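You operate a simulated robot arm through the tools that you are given. There is no shell and no other tool. Be economical: measure what you need, move in short steps, check, and stop when the job is done.

The job below is to be done with a simulated robot arm. You get a single attempt, and the scene is never put back.

## Task
Open the duct lid.
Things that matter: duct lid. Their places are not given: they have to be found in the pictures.

Only the result counts: the job must be done as asked and must still hold three seconds after the hand-in. Knocking over, shifting, dropping, spilling or breaking anything else fails it. Lids that push on must go on centred and level and be pressed home; caps that screw on are set level and turned clockwise until they are tight.

## Robot
A 6-joint arm with a two-finger parallel gripper, fixed in place. Base frame: the origin is at the foot of the arm, x ahead of it, y to its left, z up; the work surface is at about z = 0.779. Units: m, rad, N and s.
With the tool pointing down near the work surface it reaches from about 0.24 to 0.64 m from the base axis. Its first joint turns from -1.152 to 1.152 rad. Payload 2.7 kg.
Tool frame: the origin (TCP) lies between the finger pads and is the grasp point; the fingertips stand 0.023 m ahead of it; z points along the fingers, y is the line along which they close. Largest opening 0.094 m; finger width 0.038, thickness 0.01; the body of the gripper, 0.054 by 0.096 m, starts 0.039 m behind the TCP.
Orientation is that of the tool frame in the base frame, as [roll, pitch, yaw] about the fixed x, y, z axes, in that order (R = Rz(yaw) Ry(pitch) Rx(roll)). With the fingers straight down and closing along the base's y, the tool's x points along the base's -x, its y along +y and its z along -z.

## Interface
- The arm moves only by the tool apply_moves. Its argument "targets" is one flat list of numbers, 6 for each row, row after row: the shift along the base's x, y, z in units of 150 mm (1.0 is 150 mm), then the turn, a rotation vector about the base's x, y, z in units of 90 degrees (1.0 is 90 degrees). In form: [x, y, z, rx, ry, rz, x, y, z, rx, ry, rz, ...]. A call has 1 to 8 rows; each row is the pose to reach, as a shift and turn from the pose commanded when the call began. "claw" is the opening, from 0 (shut) to 1 (fully open), set as the call begins (left out, the last holds). A call with a number of a shift or a turn outside -1 to 1 is refused whole. Each row takes 0.2 s and may step no farther than 0.05 m and 0.15 rad from the row before; otherwise, or with a gripper value out of range, the whole call is refused. A pose out of reach is approached as far as the arm can. The call stops where the force on the tool passes 40 N (or 10 N more than at its start, if that is more) or the arm is blocked; 0.2 s more then pass. Each finger travels about 0.045 m/s and halts on what it meets, pressing with about 21 N; the grip force reading is that of the motor and also rises with nothing between the fingers. The clock runs only during rows and for 0.2 s after the last one: add rows that repeat a pose to give the fingers time. It gives the time, the measured TCP pose, the force on the tool (base axes), the opening and the grip force at its end, in the units of the frame above (readings bear some noise), and new pictures: "views" is both (left out), scene, wrist or none.
- Cameras (640 x 400 px; columns grow to the right, rows downward): "scene" is fixed at [0.0918, -0.453, 1.3941]; the picture's right is [0.54, -0.84, 0.00], its down [-0.54, -0.35, -0.77] and it looks along [0.64, 0.42, -0.64] (base axes); focal length 332 px, centre (320, 200). "wrist" rides on the gripper at [-0.039, 0, -0.044] in the tool frame; the picture's right is [0.00, -1.00, 0.00], its down [0.97, 0.00, -0.24] and it looks along [0.24, 0.00, 0.97] (tool axes); focal length 218 px, centre (320, 200).
- measure_at(camera, pixels): for up to 12 pixels [column, row] of the newest picture of that camera ("zoom" is the newest enlarged one), the place [x, y, z] in the base frame of the surface seen there, good to about 0.002 m. No time passes.
- zoom(camera, box): a new picture of the part [left, top, right, bottom] of that camera's present view, enlarged. No time passes.
- finish_job(): hands the job in; it is judged then, once.

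Work in short steps. Measure before you move; look again where a grasp or a placing could have gone wrong, and mend it. You have 60 turns and 120 pictures in all, those below and enlarged ones among them. Open the gripper and draw the arm clear of the work before you hand the job in, unless the task says otherwise; then end with one line.

The tools are called after "Call:" as a command line: name --argument value ..., lists and objects as JSON in quotes. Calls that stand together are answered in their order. apply_moves: Moves the arm, as the interface text tells. Its arguments: {"type":"object","properties":{"targets":{"type":"array"},"claw":{"type":"number"},"views":{"type":"string","enum":["both","scene","wrist","none"]}},"required":["targets"]} The other tools are called the same way: measure_at (camera, pixels) gives the place of the surface under pixels of a picture; zoom (camera, box) takes an enlarged picture of a part of a camera's view; finish_job () hands the job in.

At the start:

```text
time: 0.0
eef_pos: [0.3848, -0.1059, 1.0477]
tcp_rot: [-3.14, -0.001, -3.141]
force: [-0.6, -0.2, -1.0]
finger_gap: 0.0941
finger_force: 0.1
```

scene: 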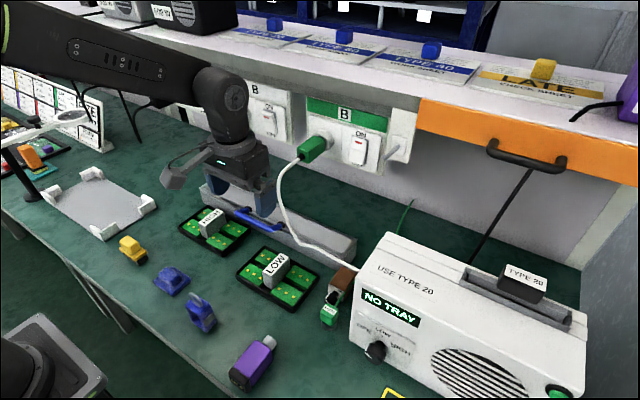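
wrist: 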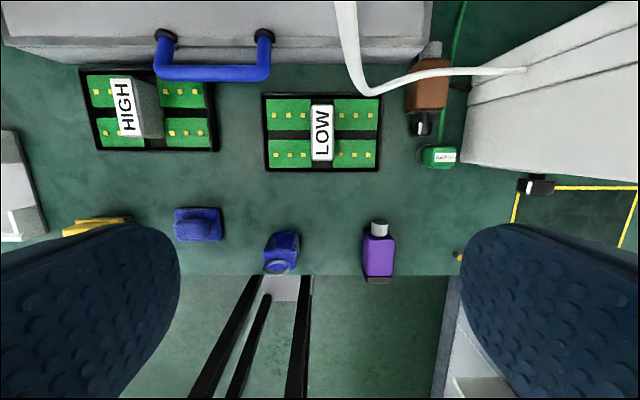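

The likely duct lid is the grey trunking with the blue handle, near scene (250,220). I'll zoom in and measure it.

Call:
zoom --camera "scene" --box '[180, 140, 380, 280]'

Call:
zoom --camera "wrist" --box '[0, 0, 480, 180]'

Call:
measure_at --camera "wrist" --pixels '[[165, 38], [263, 38], [165, 73], [212, 73], [262, 72], [210, 20], [210, 50], [100, 55], [20, 40], [420, 60], [420, 20], [212, 80]]'

```text
2.86 times, centred on (280, 210) of scene
```

zoom: 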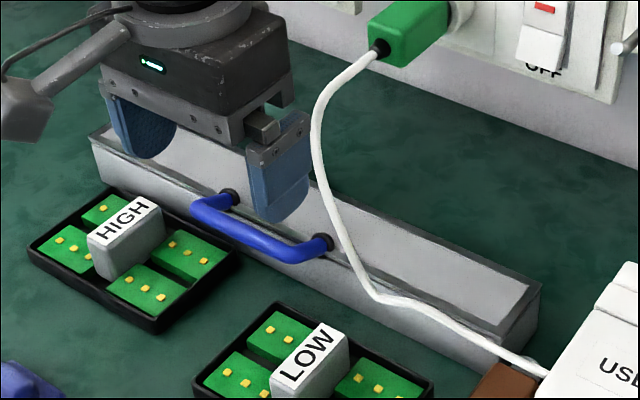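

```text
1.33 times, centred on (240, 90) of wrist
```

zoom: 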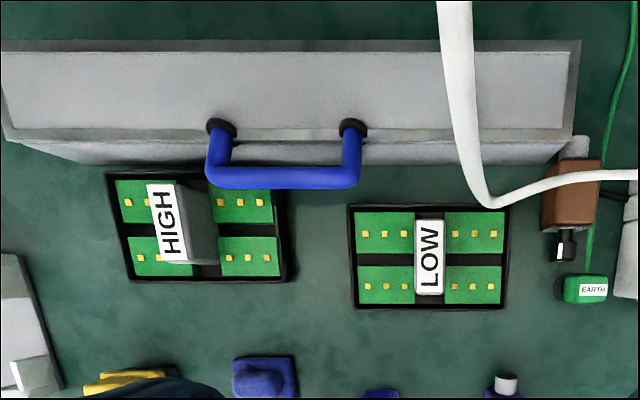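

```text
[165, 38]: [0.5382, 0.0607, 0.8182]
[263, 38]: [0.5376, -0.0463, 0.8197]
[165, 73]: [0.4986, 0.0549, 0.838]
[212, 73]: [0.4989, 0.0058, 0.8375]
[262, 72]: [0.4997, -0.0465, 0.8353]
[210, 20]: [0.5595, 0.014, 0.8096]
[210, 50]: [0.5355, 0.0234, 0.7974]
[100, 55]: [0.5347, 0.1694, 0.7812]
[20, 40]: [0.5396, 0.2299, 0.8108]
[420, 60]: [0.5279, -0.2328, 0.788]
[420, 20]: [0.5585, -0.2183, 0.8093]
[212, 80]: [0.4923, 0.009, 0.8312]
```

The handle bar runs y ≈ -0.05 to 0.06 at z ≈ 0.838. I'll measure the lid edges, the posts and the white cable to work out how the lid is hinged.

Call:
measure_at --camera "scene" --pixels '[[232, 208], [247, 219], [265, 227], [283, 233], [290, 224], [295, 226], [252, 205], [260, 206], [207, 186], [345, 242], [280, 190], [300, 238]]'

Call:
measure_at --camera "wrist" --pixels '[[342, 20], [350, 60], [365, 88], [400, 77], [300, 5], [300, 30], [300, 42], [300, 50], [100, 30], [429, 5], [345, 2], [60, 20]]'

Call:
zoom --camera "scene" --box '[230, 180, 330, 250]'

```text
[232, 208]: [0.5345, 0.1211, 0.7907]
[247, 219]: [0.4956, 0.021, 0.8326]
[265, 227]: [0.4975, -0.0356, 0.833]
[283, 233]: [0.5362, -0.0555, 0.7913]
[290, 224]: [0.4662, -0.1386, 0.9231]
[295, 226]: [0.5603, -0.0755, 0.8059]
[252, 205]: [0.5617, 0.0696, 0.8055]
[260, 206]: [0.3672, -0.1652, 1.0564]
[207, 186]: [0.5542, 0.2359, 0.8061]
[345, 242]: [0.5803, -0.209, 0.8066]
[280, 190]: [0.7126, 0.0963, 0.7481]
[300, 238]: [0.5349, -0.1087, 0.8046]
```

```text
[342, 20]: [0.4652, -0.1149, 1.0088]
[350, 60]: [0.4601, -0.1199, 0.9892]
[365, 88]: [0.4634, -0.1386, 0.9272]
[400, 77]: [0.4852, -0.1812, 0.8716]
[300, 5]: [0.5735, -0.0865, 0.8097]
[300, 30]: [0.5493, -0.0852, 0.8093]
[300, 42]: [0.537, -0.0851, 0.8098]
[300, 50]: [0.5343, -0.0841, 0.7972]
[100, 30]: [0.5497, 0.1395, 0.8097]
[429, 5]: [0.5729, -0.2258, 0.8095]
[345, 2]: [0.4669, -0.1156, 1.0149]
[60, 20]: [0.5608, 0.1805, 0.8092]
```

```text
5.71 times, centred on (280, 215) of scene
```

zoom: 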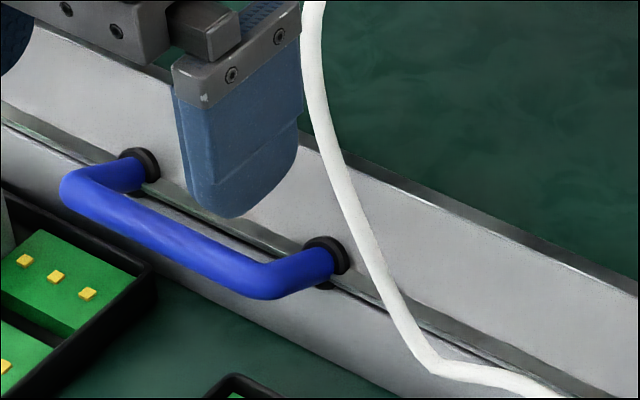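

The cable arches through the air around (0.46,-0.12,1.0), so I need to stay on its +y side. I'll measure the rest of the cable, the lid's back edge and the shelf/outlet overhang to check clearance for the opening arc.

Call:
measure_at --camera "scene" --pixels '[[300, 160], [282, 175], [279, 195], [315, 148], [265, 130], [345, 165], [290, 95], [240, 70], [355, 240], [220, 172], [330, 225], [300, 208]]'

Call:
measure_at --camera "scene" --pixels '[[213, 214], [268, 262], [186, 105], [300, 50], [330, 90], [200, 200], [320, 218], [280, 150]]'

```text
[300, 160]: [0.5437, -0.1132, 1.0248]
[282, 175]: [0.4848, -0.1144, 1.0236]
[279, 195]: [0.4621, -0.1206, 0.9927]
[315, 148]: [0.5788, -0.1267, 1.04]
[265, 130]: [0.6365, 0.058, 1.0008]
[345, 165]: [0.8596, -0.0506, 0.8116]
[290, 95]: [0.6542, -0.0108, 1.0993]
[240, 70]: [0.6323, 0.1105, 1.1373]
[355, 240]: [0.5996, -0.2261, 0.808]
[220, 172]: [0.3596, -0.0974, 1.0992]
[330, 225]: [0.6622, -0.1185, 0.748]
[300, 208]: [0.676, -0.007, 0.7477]
```

```text
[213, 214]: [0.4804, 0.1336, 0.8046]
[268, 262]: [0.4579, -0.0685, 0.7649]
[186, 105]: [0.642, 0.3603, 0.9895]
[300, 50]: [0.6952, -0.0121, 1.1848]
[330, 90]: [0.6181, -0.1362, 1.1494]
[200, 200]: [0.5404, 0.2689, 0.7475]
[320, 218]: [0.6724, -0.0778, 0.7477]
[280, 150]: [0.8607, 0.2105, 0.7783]
```

The outlets' front faces are at x ≈ 0.635 above z ≈ 0.96, and the cable sits at y ≈ -0.115. I'll move the gripper to +y and turn it so the fingers close along x, with the camera on the +y side away from the cable.

Call:
apply_moves --targets '[0, 0.1, 0, 0, 0, 0.09, 0, 0.2, 0, 0, 0, 0.18, 0, 0.3, 0, 0, 0, 0.27, 0, 0.4, 0, 0, 0, 0.36, 0, 0.5, 0, 0, 0, 0.45, 0, 0.6, 0, 0, 0, 0.54, 0, 0.7, 0, 0, 0, 0.63, 0, 0.773, 0, 0, 0, 0.72]' --claw 0.6 --views "scene"

```text
time: 1.8
eef_pos: [0.3842, 0.0094, 1.0467]
tcp_rot: [-3.141, 0.001, -2.008]
force: [1.4, 0.7, -0.5]
finger_gap: 0.0565
finger_force: 0.0
```

scene: 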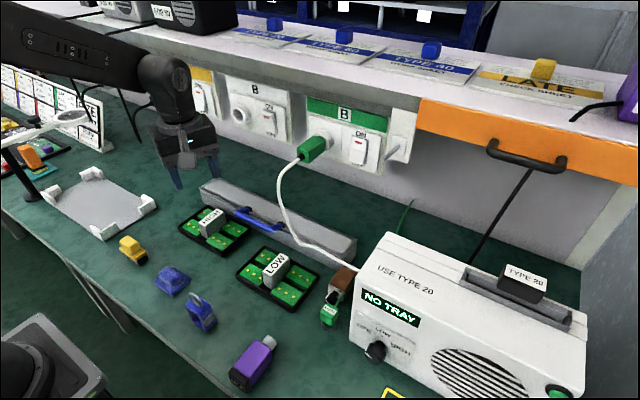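

The gripper is clear of everything. I'll finish the turn and move above the handle at x ≈ 0.498, z ≈ 0.90.

Call:
apply_moves --targets '[0.2, 0, -0.1, 0, 0, 0.093, 0.4, 0, -0.25, 0, 0, 0.186, 0.6, 0, -0.45, 0, 0, 0.279, 0.76, 0, -0.65, 0, 0, 0.279, 0.76, 0, -0.85, 0, 0, 0.279, 0.76, 0, -0.95, 0, 0, 0.279, 0.76, 0, -0.95, 0, 0, 0.279]' --claw 0.45

```text
time: 3.4
eef_pos: [0.5013, 0.009, 0.9043]
tcp_rot: [3.14, -0.002, -1.572]
force: [-0.5, -0.4, 0.0]
finger_gap: 0.042
finger_force: 0.0
```

scene: 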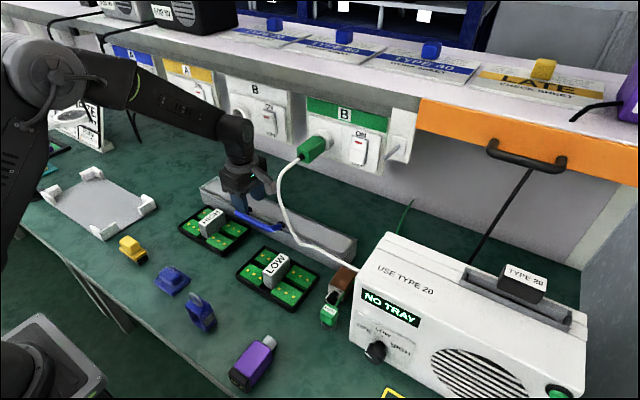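
wrist: 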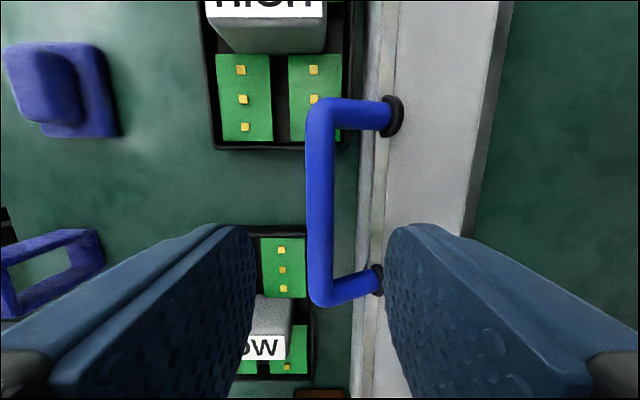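

The bar sits centred between the fingers at column 320. I'll measure it again for accurate coordinates.

Call:
measure_at --camera "wrist" --pixels '[[320, 110], [320, 200], [320, 290], [307, 200], [334, 200], [385, 116], [372, 282], [400, 200], [368, 200], [484, 150], [360, 116], [280, 330]]'

```text
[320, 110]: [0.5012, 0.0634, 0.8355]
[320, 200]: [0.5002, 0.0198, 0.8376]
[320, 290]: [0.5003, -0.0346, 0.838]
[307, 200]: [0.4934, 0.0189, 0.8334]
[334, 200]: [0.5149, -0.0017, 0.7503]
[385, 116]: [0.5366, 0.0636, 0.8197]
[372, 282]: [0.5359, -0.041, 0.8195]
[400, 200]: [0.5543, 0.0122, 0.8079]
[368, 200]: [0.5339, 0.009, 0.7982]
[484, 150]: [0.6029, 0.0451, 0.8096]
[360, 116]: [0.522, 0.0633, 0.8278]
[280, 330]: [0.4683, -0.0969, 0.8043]
```

The bar axis is at about (0.500, y, 0.831), radius 6.5 mm, and the lid's back edge is at x ≈ 0.603. I'll descend so the TCP is slightly above the bar.

Call:
apply_moves --targets '[0, 0, -0.2, 0, 0, 0, 0, 0, -0.35, 0, 0, 0, 0, 0, -0.44, 0, 0, 0, 0, 0, -0.44, 0, 0, 0]' --views "wrist"

Call:
apply_moves --targets '[0, 0, 0, 0, 0, 0, 0, 0, 0, 0, 0, 0, 0, 0, 0, 0, 0, 0]' --claw 0.0 --views "both"

```text
time: 4.4
eef_pos: [0.4991, 0.01, 0.8405]
tcp_rot: [3.141, 0.0, -1.574]
force: [-0.5, 0.3, 0.4]
finger_gap: 0.0422
finger_force: 0.1
```

wrist: 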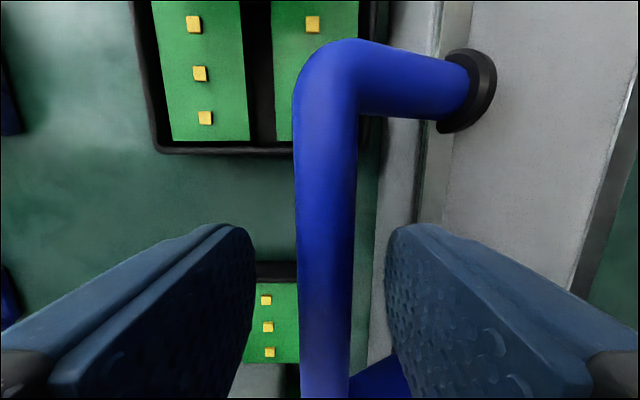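

```text
time: 5.2
eef_pos: [0.5018, 0.0097, 0.8426]
tcp_rot: [-3.135, 0.0, -1.568]
force: [16.1, -1.4, -5.0]
finger_gap: 0.0154
finger_force: 45.4
```

scene: 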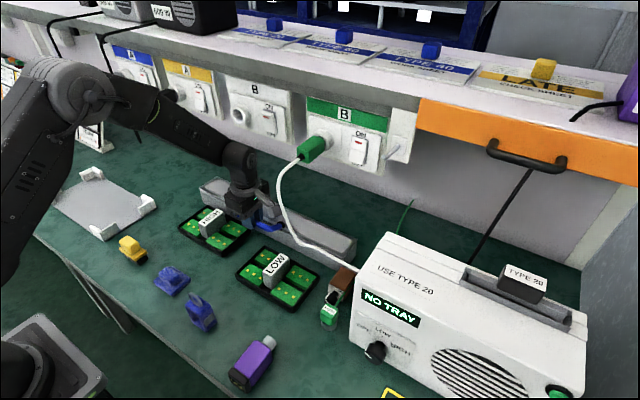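
wrist: 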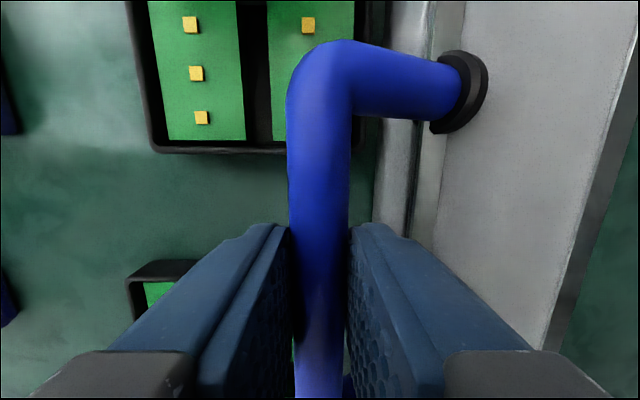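

The bar is gripped (gap 15 mm). I'll start a small hinge arc of about 15° around the back edge and watch the forces.

Call:
apply_moves --targets '[0.02, 0, 0.03, 0, 0, 0, 0.04, 0, 0.086, 0, 0, 0, 0.075, 0, 0.169, 0, 0, 0]'

```text
time: 6.0
eef_pos: [0.5089, 0.0095, 0.865]
tcp_rot: [3.132, 0.003, -1.572]
force: [-12.5, 12.0, 2.1]
finger_gap: 0.0156
finger_force: 45.3
```

scene: 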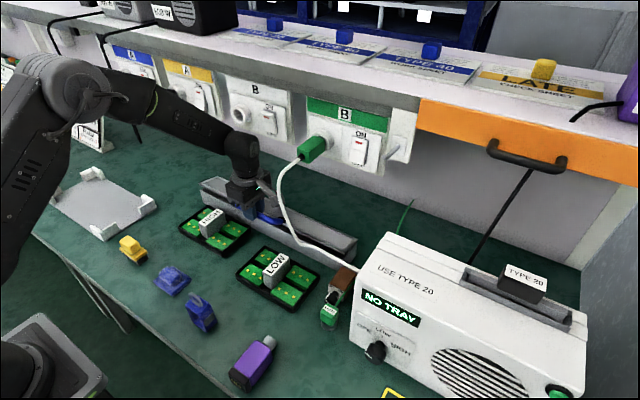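
wrist: 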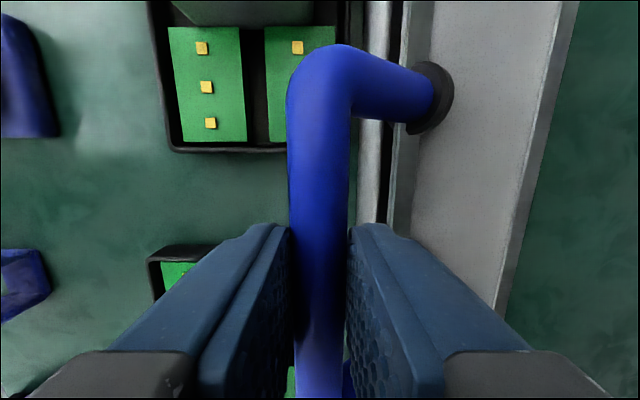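

The lid is hinging at its back edge, with a gap visible at wrist column 385. I'll continue the arc about 30° more, tilting the gripper back so it stays clear of the outlets.

Call:
apply_moves --targets '[0.031, 0, 0.075, 0, -0.083, 0, 0.076, 0, 0.146, 0, -0.167, 0, 0.131, 0, 0.207, 0, -0.25, 0, 0.195, 0, 0.26, 0, -0.333, 0]'

```text
time: 7.0
eef_pos: [0.5397, 0.0085, 0.9023]
tcp_rot: [-2.621, 0.001, -1.572]
force: [-0.1, 5.0, -5.7]
finger_gap: 0.0154
finger_force: 45.0
```

scene: 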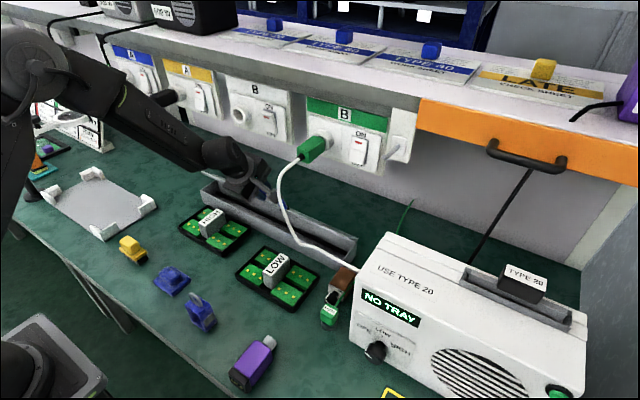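
wrist: 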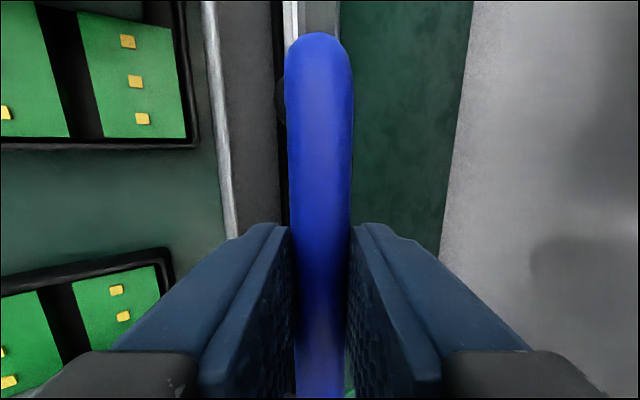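

Forces are low and the lid is at about 45°. I'll continue the arc to about 75°.

Call:
apply_moves --targets '[0.071, 0, 0.041, 0, -0.078, 0, 0.153, 0, 0.073, 0, -0.156, 0, 0.241, 0, 0.093, 0, -0.233, 0, 0.333, 0, 0.098, 0, -0.311, 0]'

```text
time: 7.7
eef_pos: [0.5724, 0.0078, 0.9214]
tcp_rot: [-2.532, -0.019, -1.637]
force: [1.4, -2.0, -1.0]
finger_gap: 0.0166
finger_force: 44.5
out of reach, approached as far as the arm can: row 1, 2, 3
stopped in row 3: the force on the tool passed its limit (the readings are from after the stop); the commanded pose is now the measured one
```

scene: 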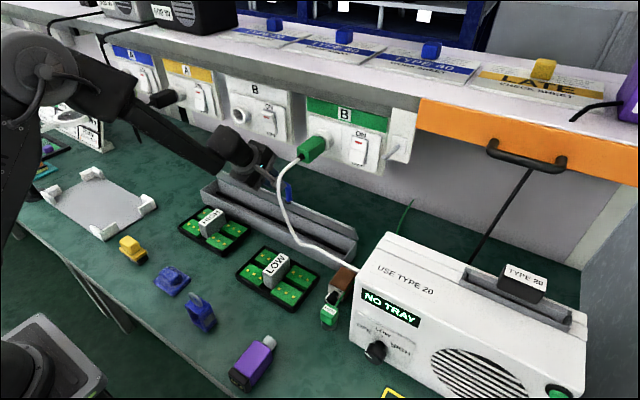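
wrist: 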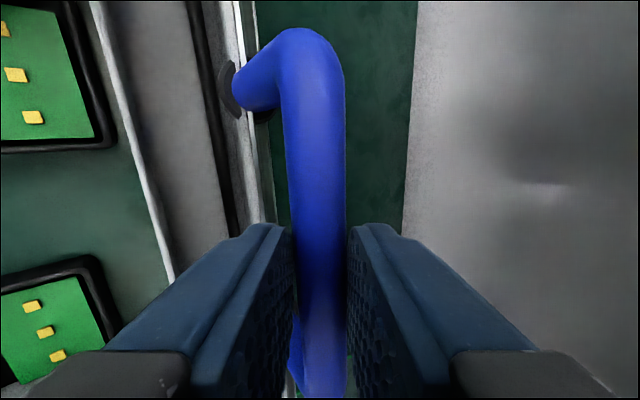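

The wrist tilt tops out at about 35° and the lid is at about 64°. I'll continue the arc at fixed orientation, moving mostly +x in small rows.

Call:
apply_moves --targets '[0.055, 0, 0.008, 0, 0, 0, 0.11, 0, 0.012, 0, 0, 0, 0.165, 0, 0.01, 0, 0, 0]'

```text
time: 8.4
eef_pos: [0.596, 0.0074, 0.9234]
tcp_rot: [-2.531, -0.016, -1.638]
force: [-2.0, 0.7, 0.1]
finger_gap: 0.0166
finger_force: 45.5
```

scene: 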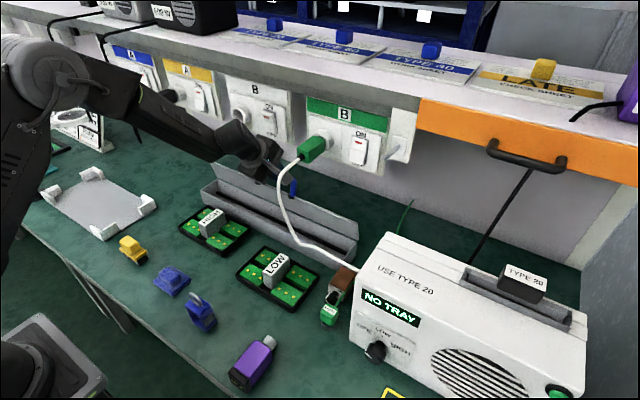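
wrist: 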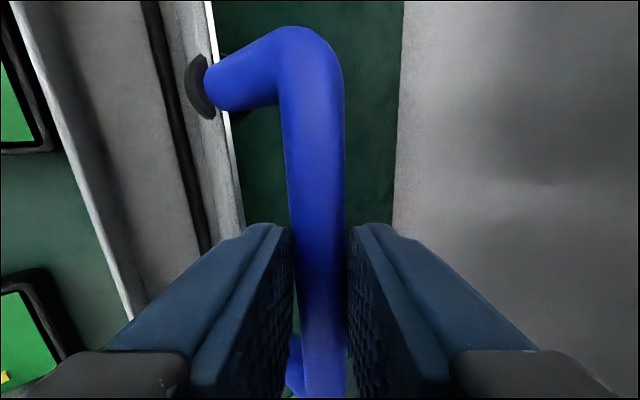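

The lid is at about 80° and the forces are low. I'll check clearance to the outlets, plug and cable before going further.

Call:
zoom --camera "scene" --box '[190, 90, 360, 210]'

Call:
measure_at --camera "scene" --pixels '[[268, 128], [262, 105], [240, 100], [285, 135], [238, 115], [258, 133], [285, 110], [266, 118], [278, 160], [262, 160], [298, 120]]'

```text
3.33 times, centred on (275, 150) of scene
```

zoom: 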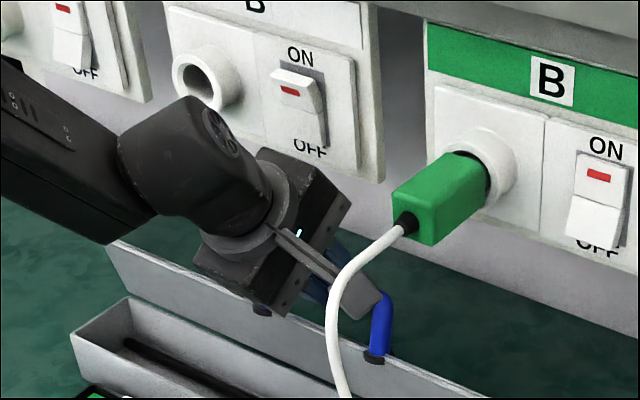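

```text
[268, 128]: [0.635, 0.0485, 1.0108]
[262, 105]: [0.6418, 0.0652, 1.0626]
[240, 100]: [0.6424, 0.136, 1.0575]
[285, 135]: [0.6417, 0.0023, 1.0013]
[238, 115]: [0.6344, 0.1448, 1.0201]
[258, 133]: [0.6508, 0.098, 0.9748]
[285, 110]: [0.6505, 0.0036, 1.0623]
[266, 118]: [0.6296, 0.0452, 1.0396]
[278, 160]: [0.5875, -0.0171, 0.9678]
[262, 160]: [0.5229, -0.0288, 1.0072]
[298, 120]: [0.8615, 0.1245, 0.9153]
```

Clearance to the switch plate (x ≈ 0.64) is around 2 cm. I'll nudge a little further, then open the fingers slightly while still astride the bar to see if the lid stays put.

Call:
apply_moves --targets '[0.05, 0, -0.005, 0, 0, 0, 0.05, 0, -0.005, 0, 0, 0]' --views "none"

Call:
apply_moves --targets '[0, 0, 0, 0, 0, 0, 0, 0, 0, 0, 0, 0, 0, 0, 0, 0, 0, 0]' --claw 0.4

```text
time: 9.1
eef_pos: [0.6038, 0.0074, 0.9224]
tcp_rot: [-2.529, -0.016, -1.641]
force: [-1.4, 2.1, 3.9]
finger_gap: 0.0167
finger_force: 44.7
```

```text
time: 9.8
eef_pos: [0.6045, 0.0066, 0.9217]
tcp_rot: [-2.528, -0.015, -1.646]
force: [0.8, -0.2, 0.0]
finger_gap: 0.0375
finger_force: 0.1
```

scene: 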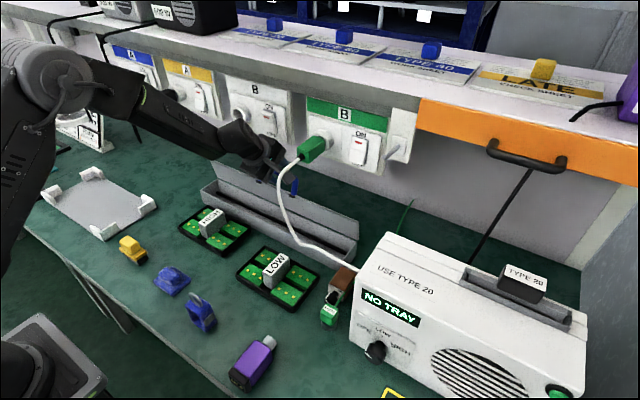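
wrist: 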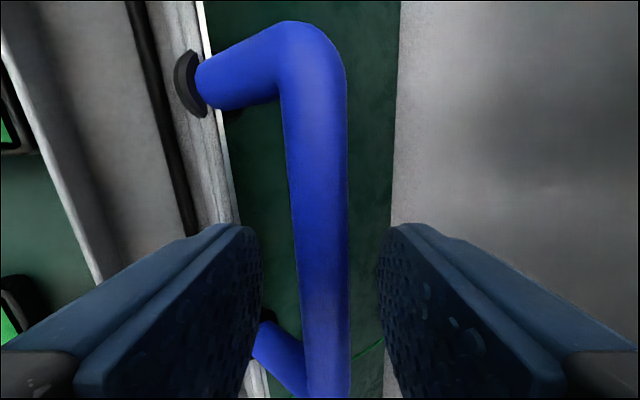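

The bar stayed centred after release, so the lid holds. I'll withdraw along the tool axis, up and back.

Call:
apply_moves --targets '[-0.1, 0, 0.14, 0, 0, 0, -0.2, 0, 0.28, 0, 0, 0, -0.35, 0, 0.38, 0, 0, 0, -0.55, 0, 0.38, 0, 0, 0, -0.8, 0, 0.38, 0, 0, 0]'

```text
time: 11.1
eef_pos: [0.4817, 0.009, 0.9802]
tcp_rot: [-2.531, -0.013, -1.645]
force: [-1.2, 0.0, 0.0]
finger_gap: 0.0375
finger_force: 0.1
```

scene: 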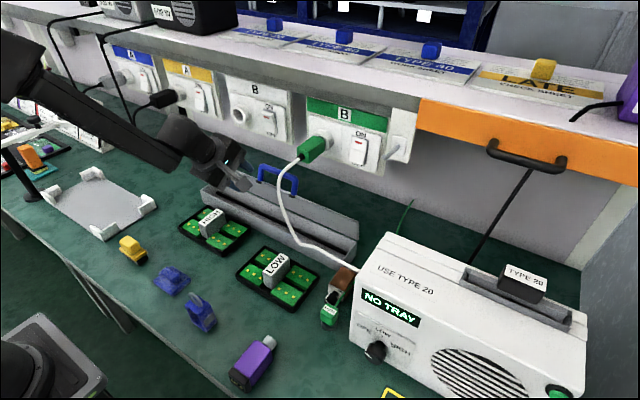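
wrist: 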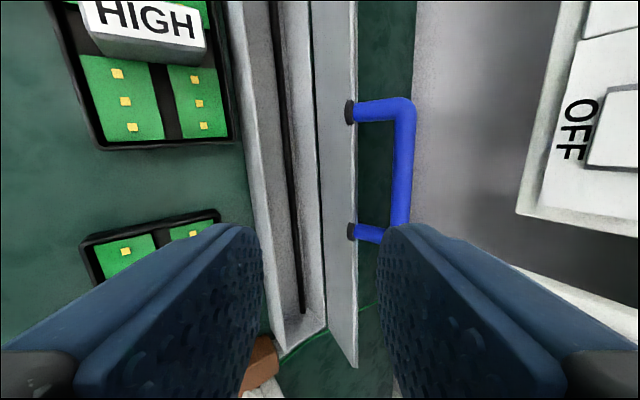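

The lid stays up on its own. I'll measure its angle and check it isn't drifting.

Call:
measure_at --camera "wrist" --pixels '[[350, 180], [342, 180], [330, 180], [403, 180], [400, 110], [348, 60], [325, 60]]'

Call:
zoom --camera "scene" --box '[190, 130, 370, 260]'

```text
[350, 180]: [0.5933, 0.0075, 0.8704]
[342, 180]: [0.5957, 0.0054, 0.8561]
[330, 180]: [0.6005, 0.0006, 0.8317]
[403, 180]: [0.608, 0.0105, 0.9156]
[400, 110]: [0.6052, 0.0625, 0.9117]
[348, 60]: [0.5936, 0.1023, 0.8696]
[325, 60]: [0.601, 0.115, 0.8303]
```

```text
3.08 times, centred on (280, 195) of scene
```

zoom: 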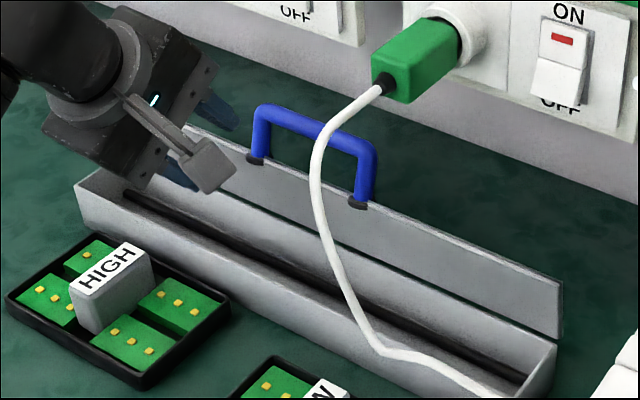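

The lid leans at about 80° and holds. To be safe I'll close the fingers and gently push its inner face, just below the handle, past vertical.

Call:
apply_moves --targets '[0, 0, -0.2, 0, 0, 0, 0.1, 0, -0.45, 0, 0, 0, 0.3, 0, -0.7, 0, 0, 0, 0.5, 0, -0.7, 0, 0, 0, 0.58, 0, -0.7, 0, 0, 0, 0.64, 0, -0.7, 0, 0, 0, 0.69, 0, -0.7, 0, 0, 0, 0.74, 0, -0.7, 0, 0, 0]' --claw 0.0

```text
time: 12.8
eef_pos: [0.5889, 0.0076, 0.8731]
tcp_rot: [-2.54, -0.014, -1.64]
force: [-26.6, -2.8, 16.6]
finger_gap: 0.0002
finger_force: 21.0
out of reach, approached as far as the arm can: row 1
stopped in row 8: the force on the tool passed its limit (the readings are from after the stop); the commanded pose is now the measured one
```

scene: 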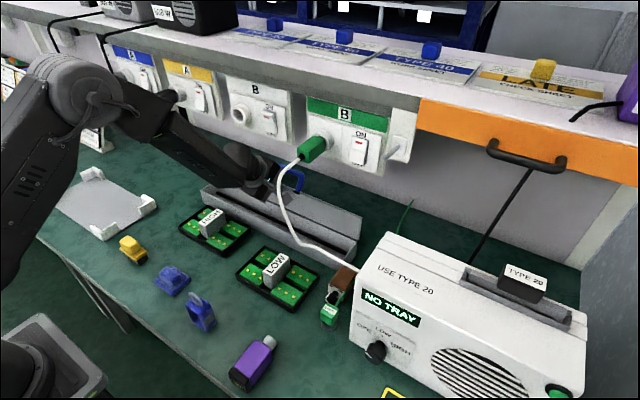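
wrist: 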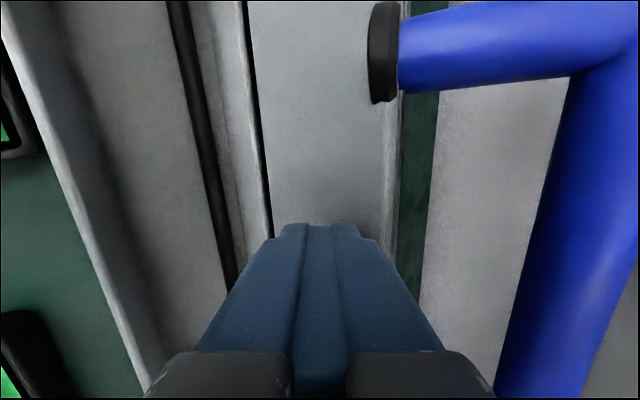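

The lid has reached its end stop, slightly past vertical. I'll back away in -x and then up, and look again.

Call:
apply_moves --targets '[-0.1, 0, 0.02, 0, 0, 0, -0.3, 0, 0.1, 0, 0, 0, -0.5, 0, 0.3, 0, 0, 0, -0.7, 0, 0.5, 0, 0, 0, -0.9, 0, 0.7, 0, 0, 0, -1.0, 0, 0.9, 0, 0, 0, -1.0, 0, 0.9, 0, 0, 0]' --claw 0.5

```text
time: 14.4
eef_pos: [0.4368, 0.0066, 1.0088]
tcp_rot: [-2.539, -0.016, -1.639]
force: [0.0, 0.8, 0.5]
finger_gap: 0.0471
finger_force: 0.1
```

scene: 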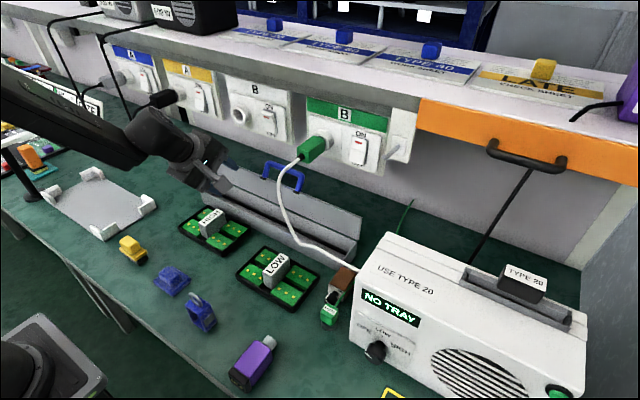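
wrist: 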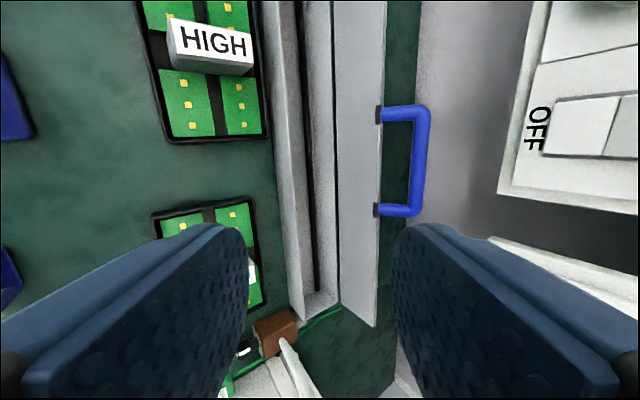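

The lid stands open at its stop, the gripper is open and clear, and nothing else has moved. I'm handing in.

Call:
finish_job

```text
The job is handed in.
```

The duct lid is open: it stands just past vertical against what appears to be its end stop and was holding on its own when I handed the job in, with the gripper open, the arm clear and nothing else visibly moved.
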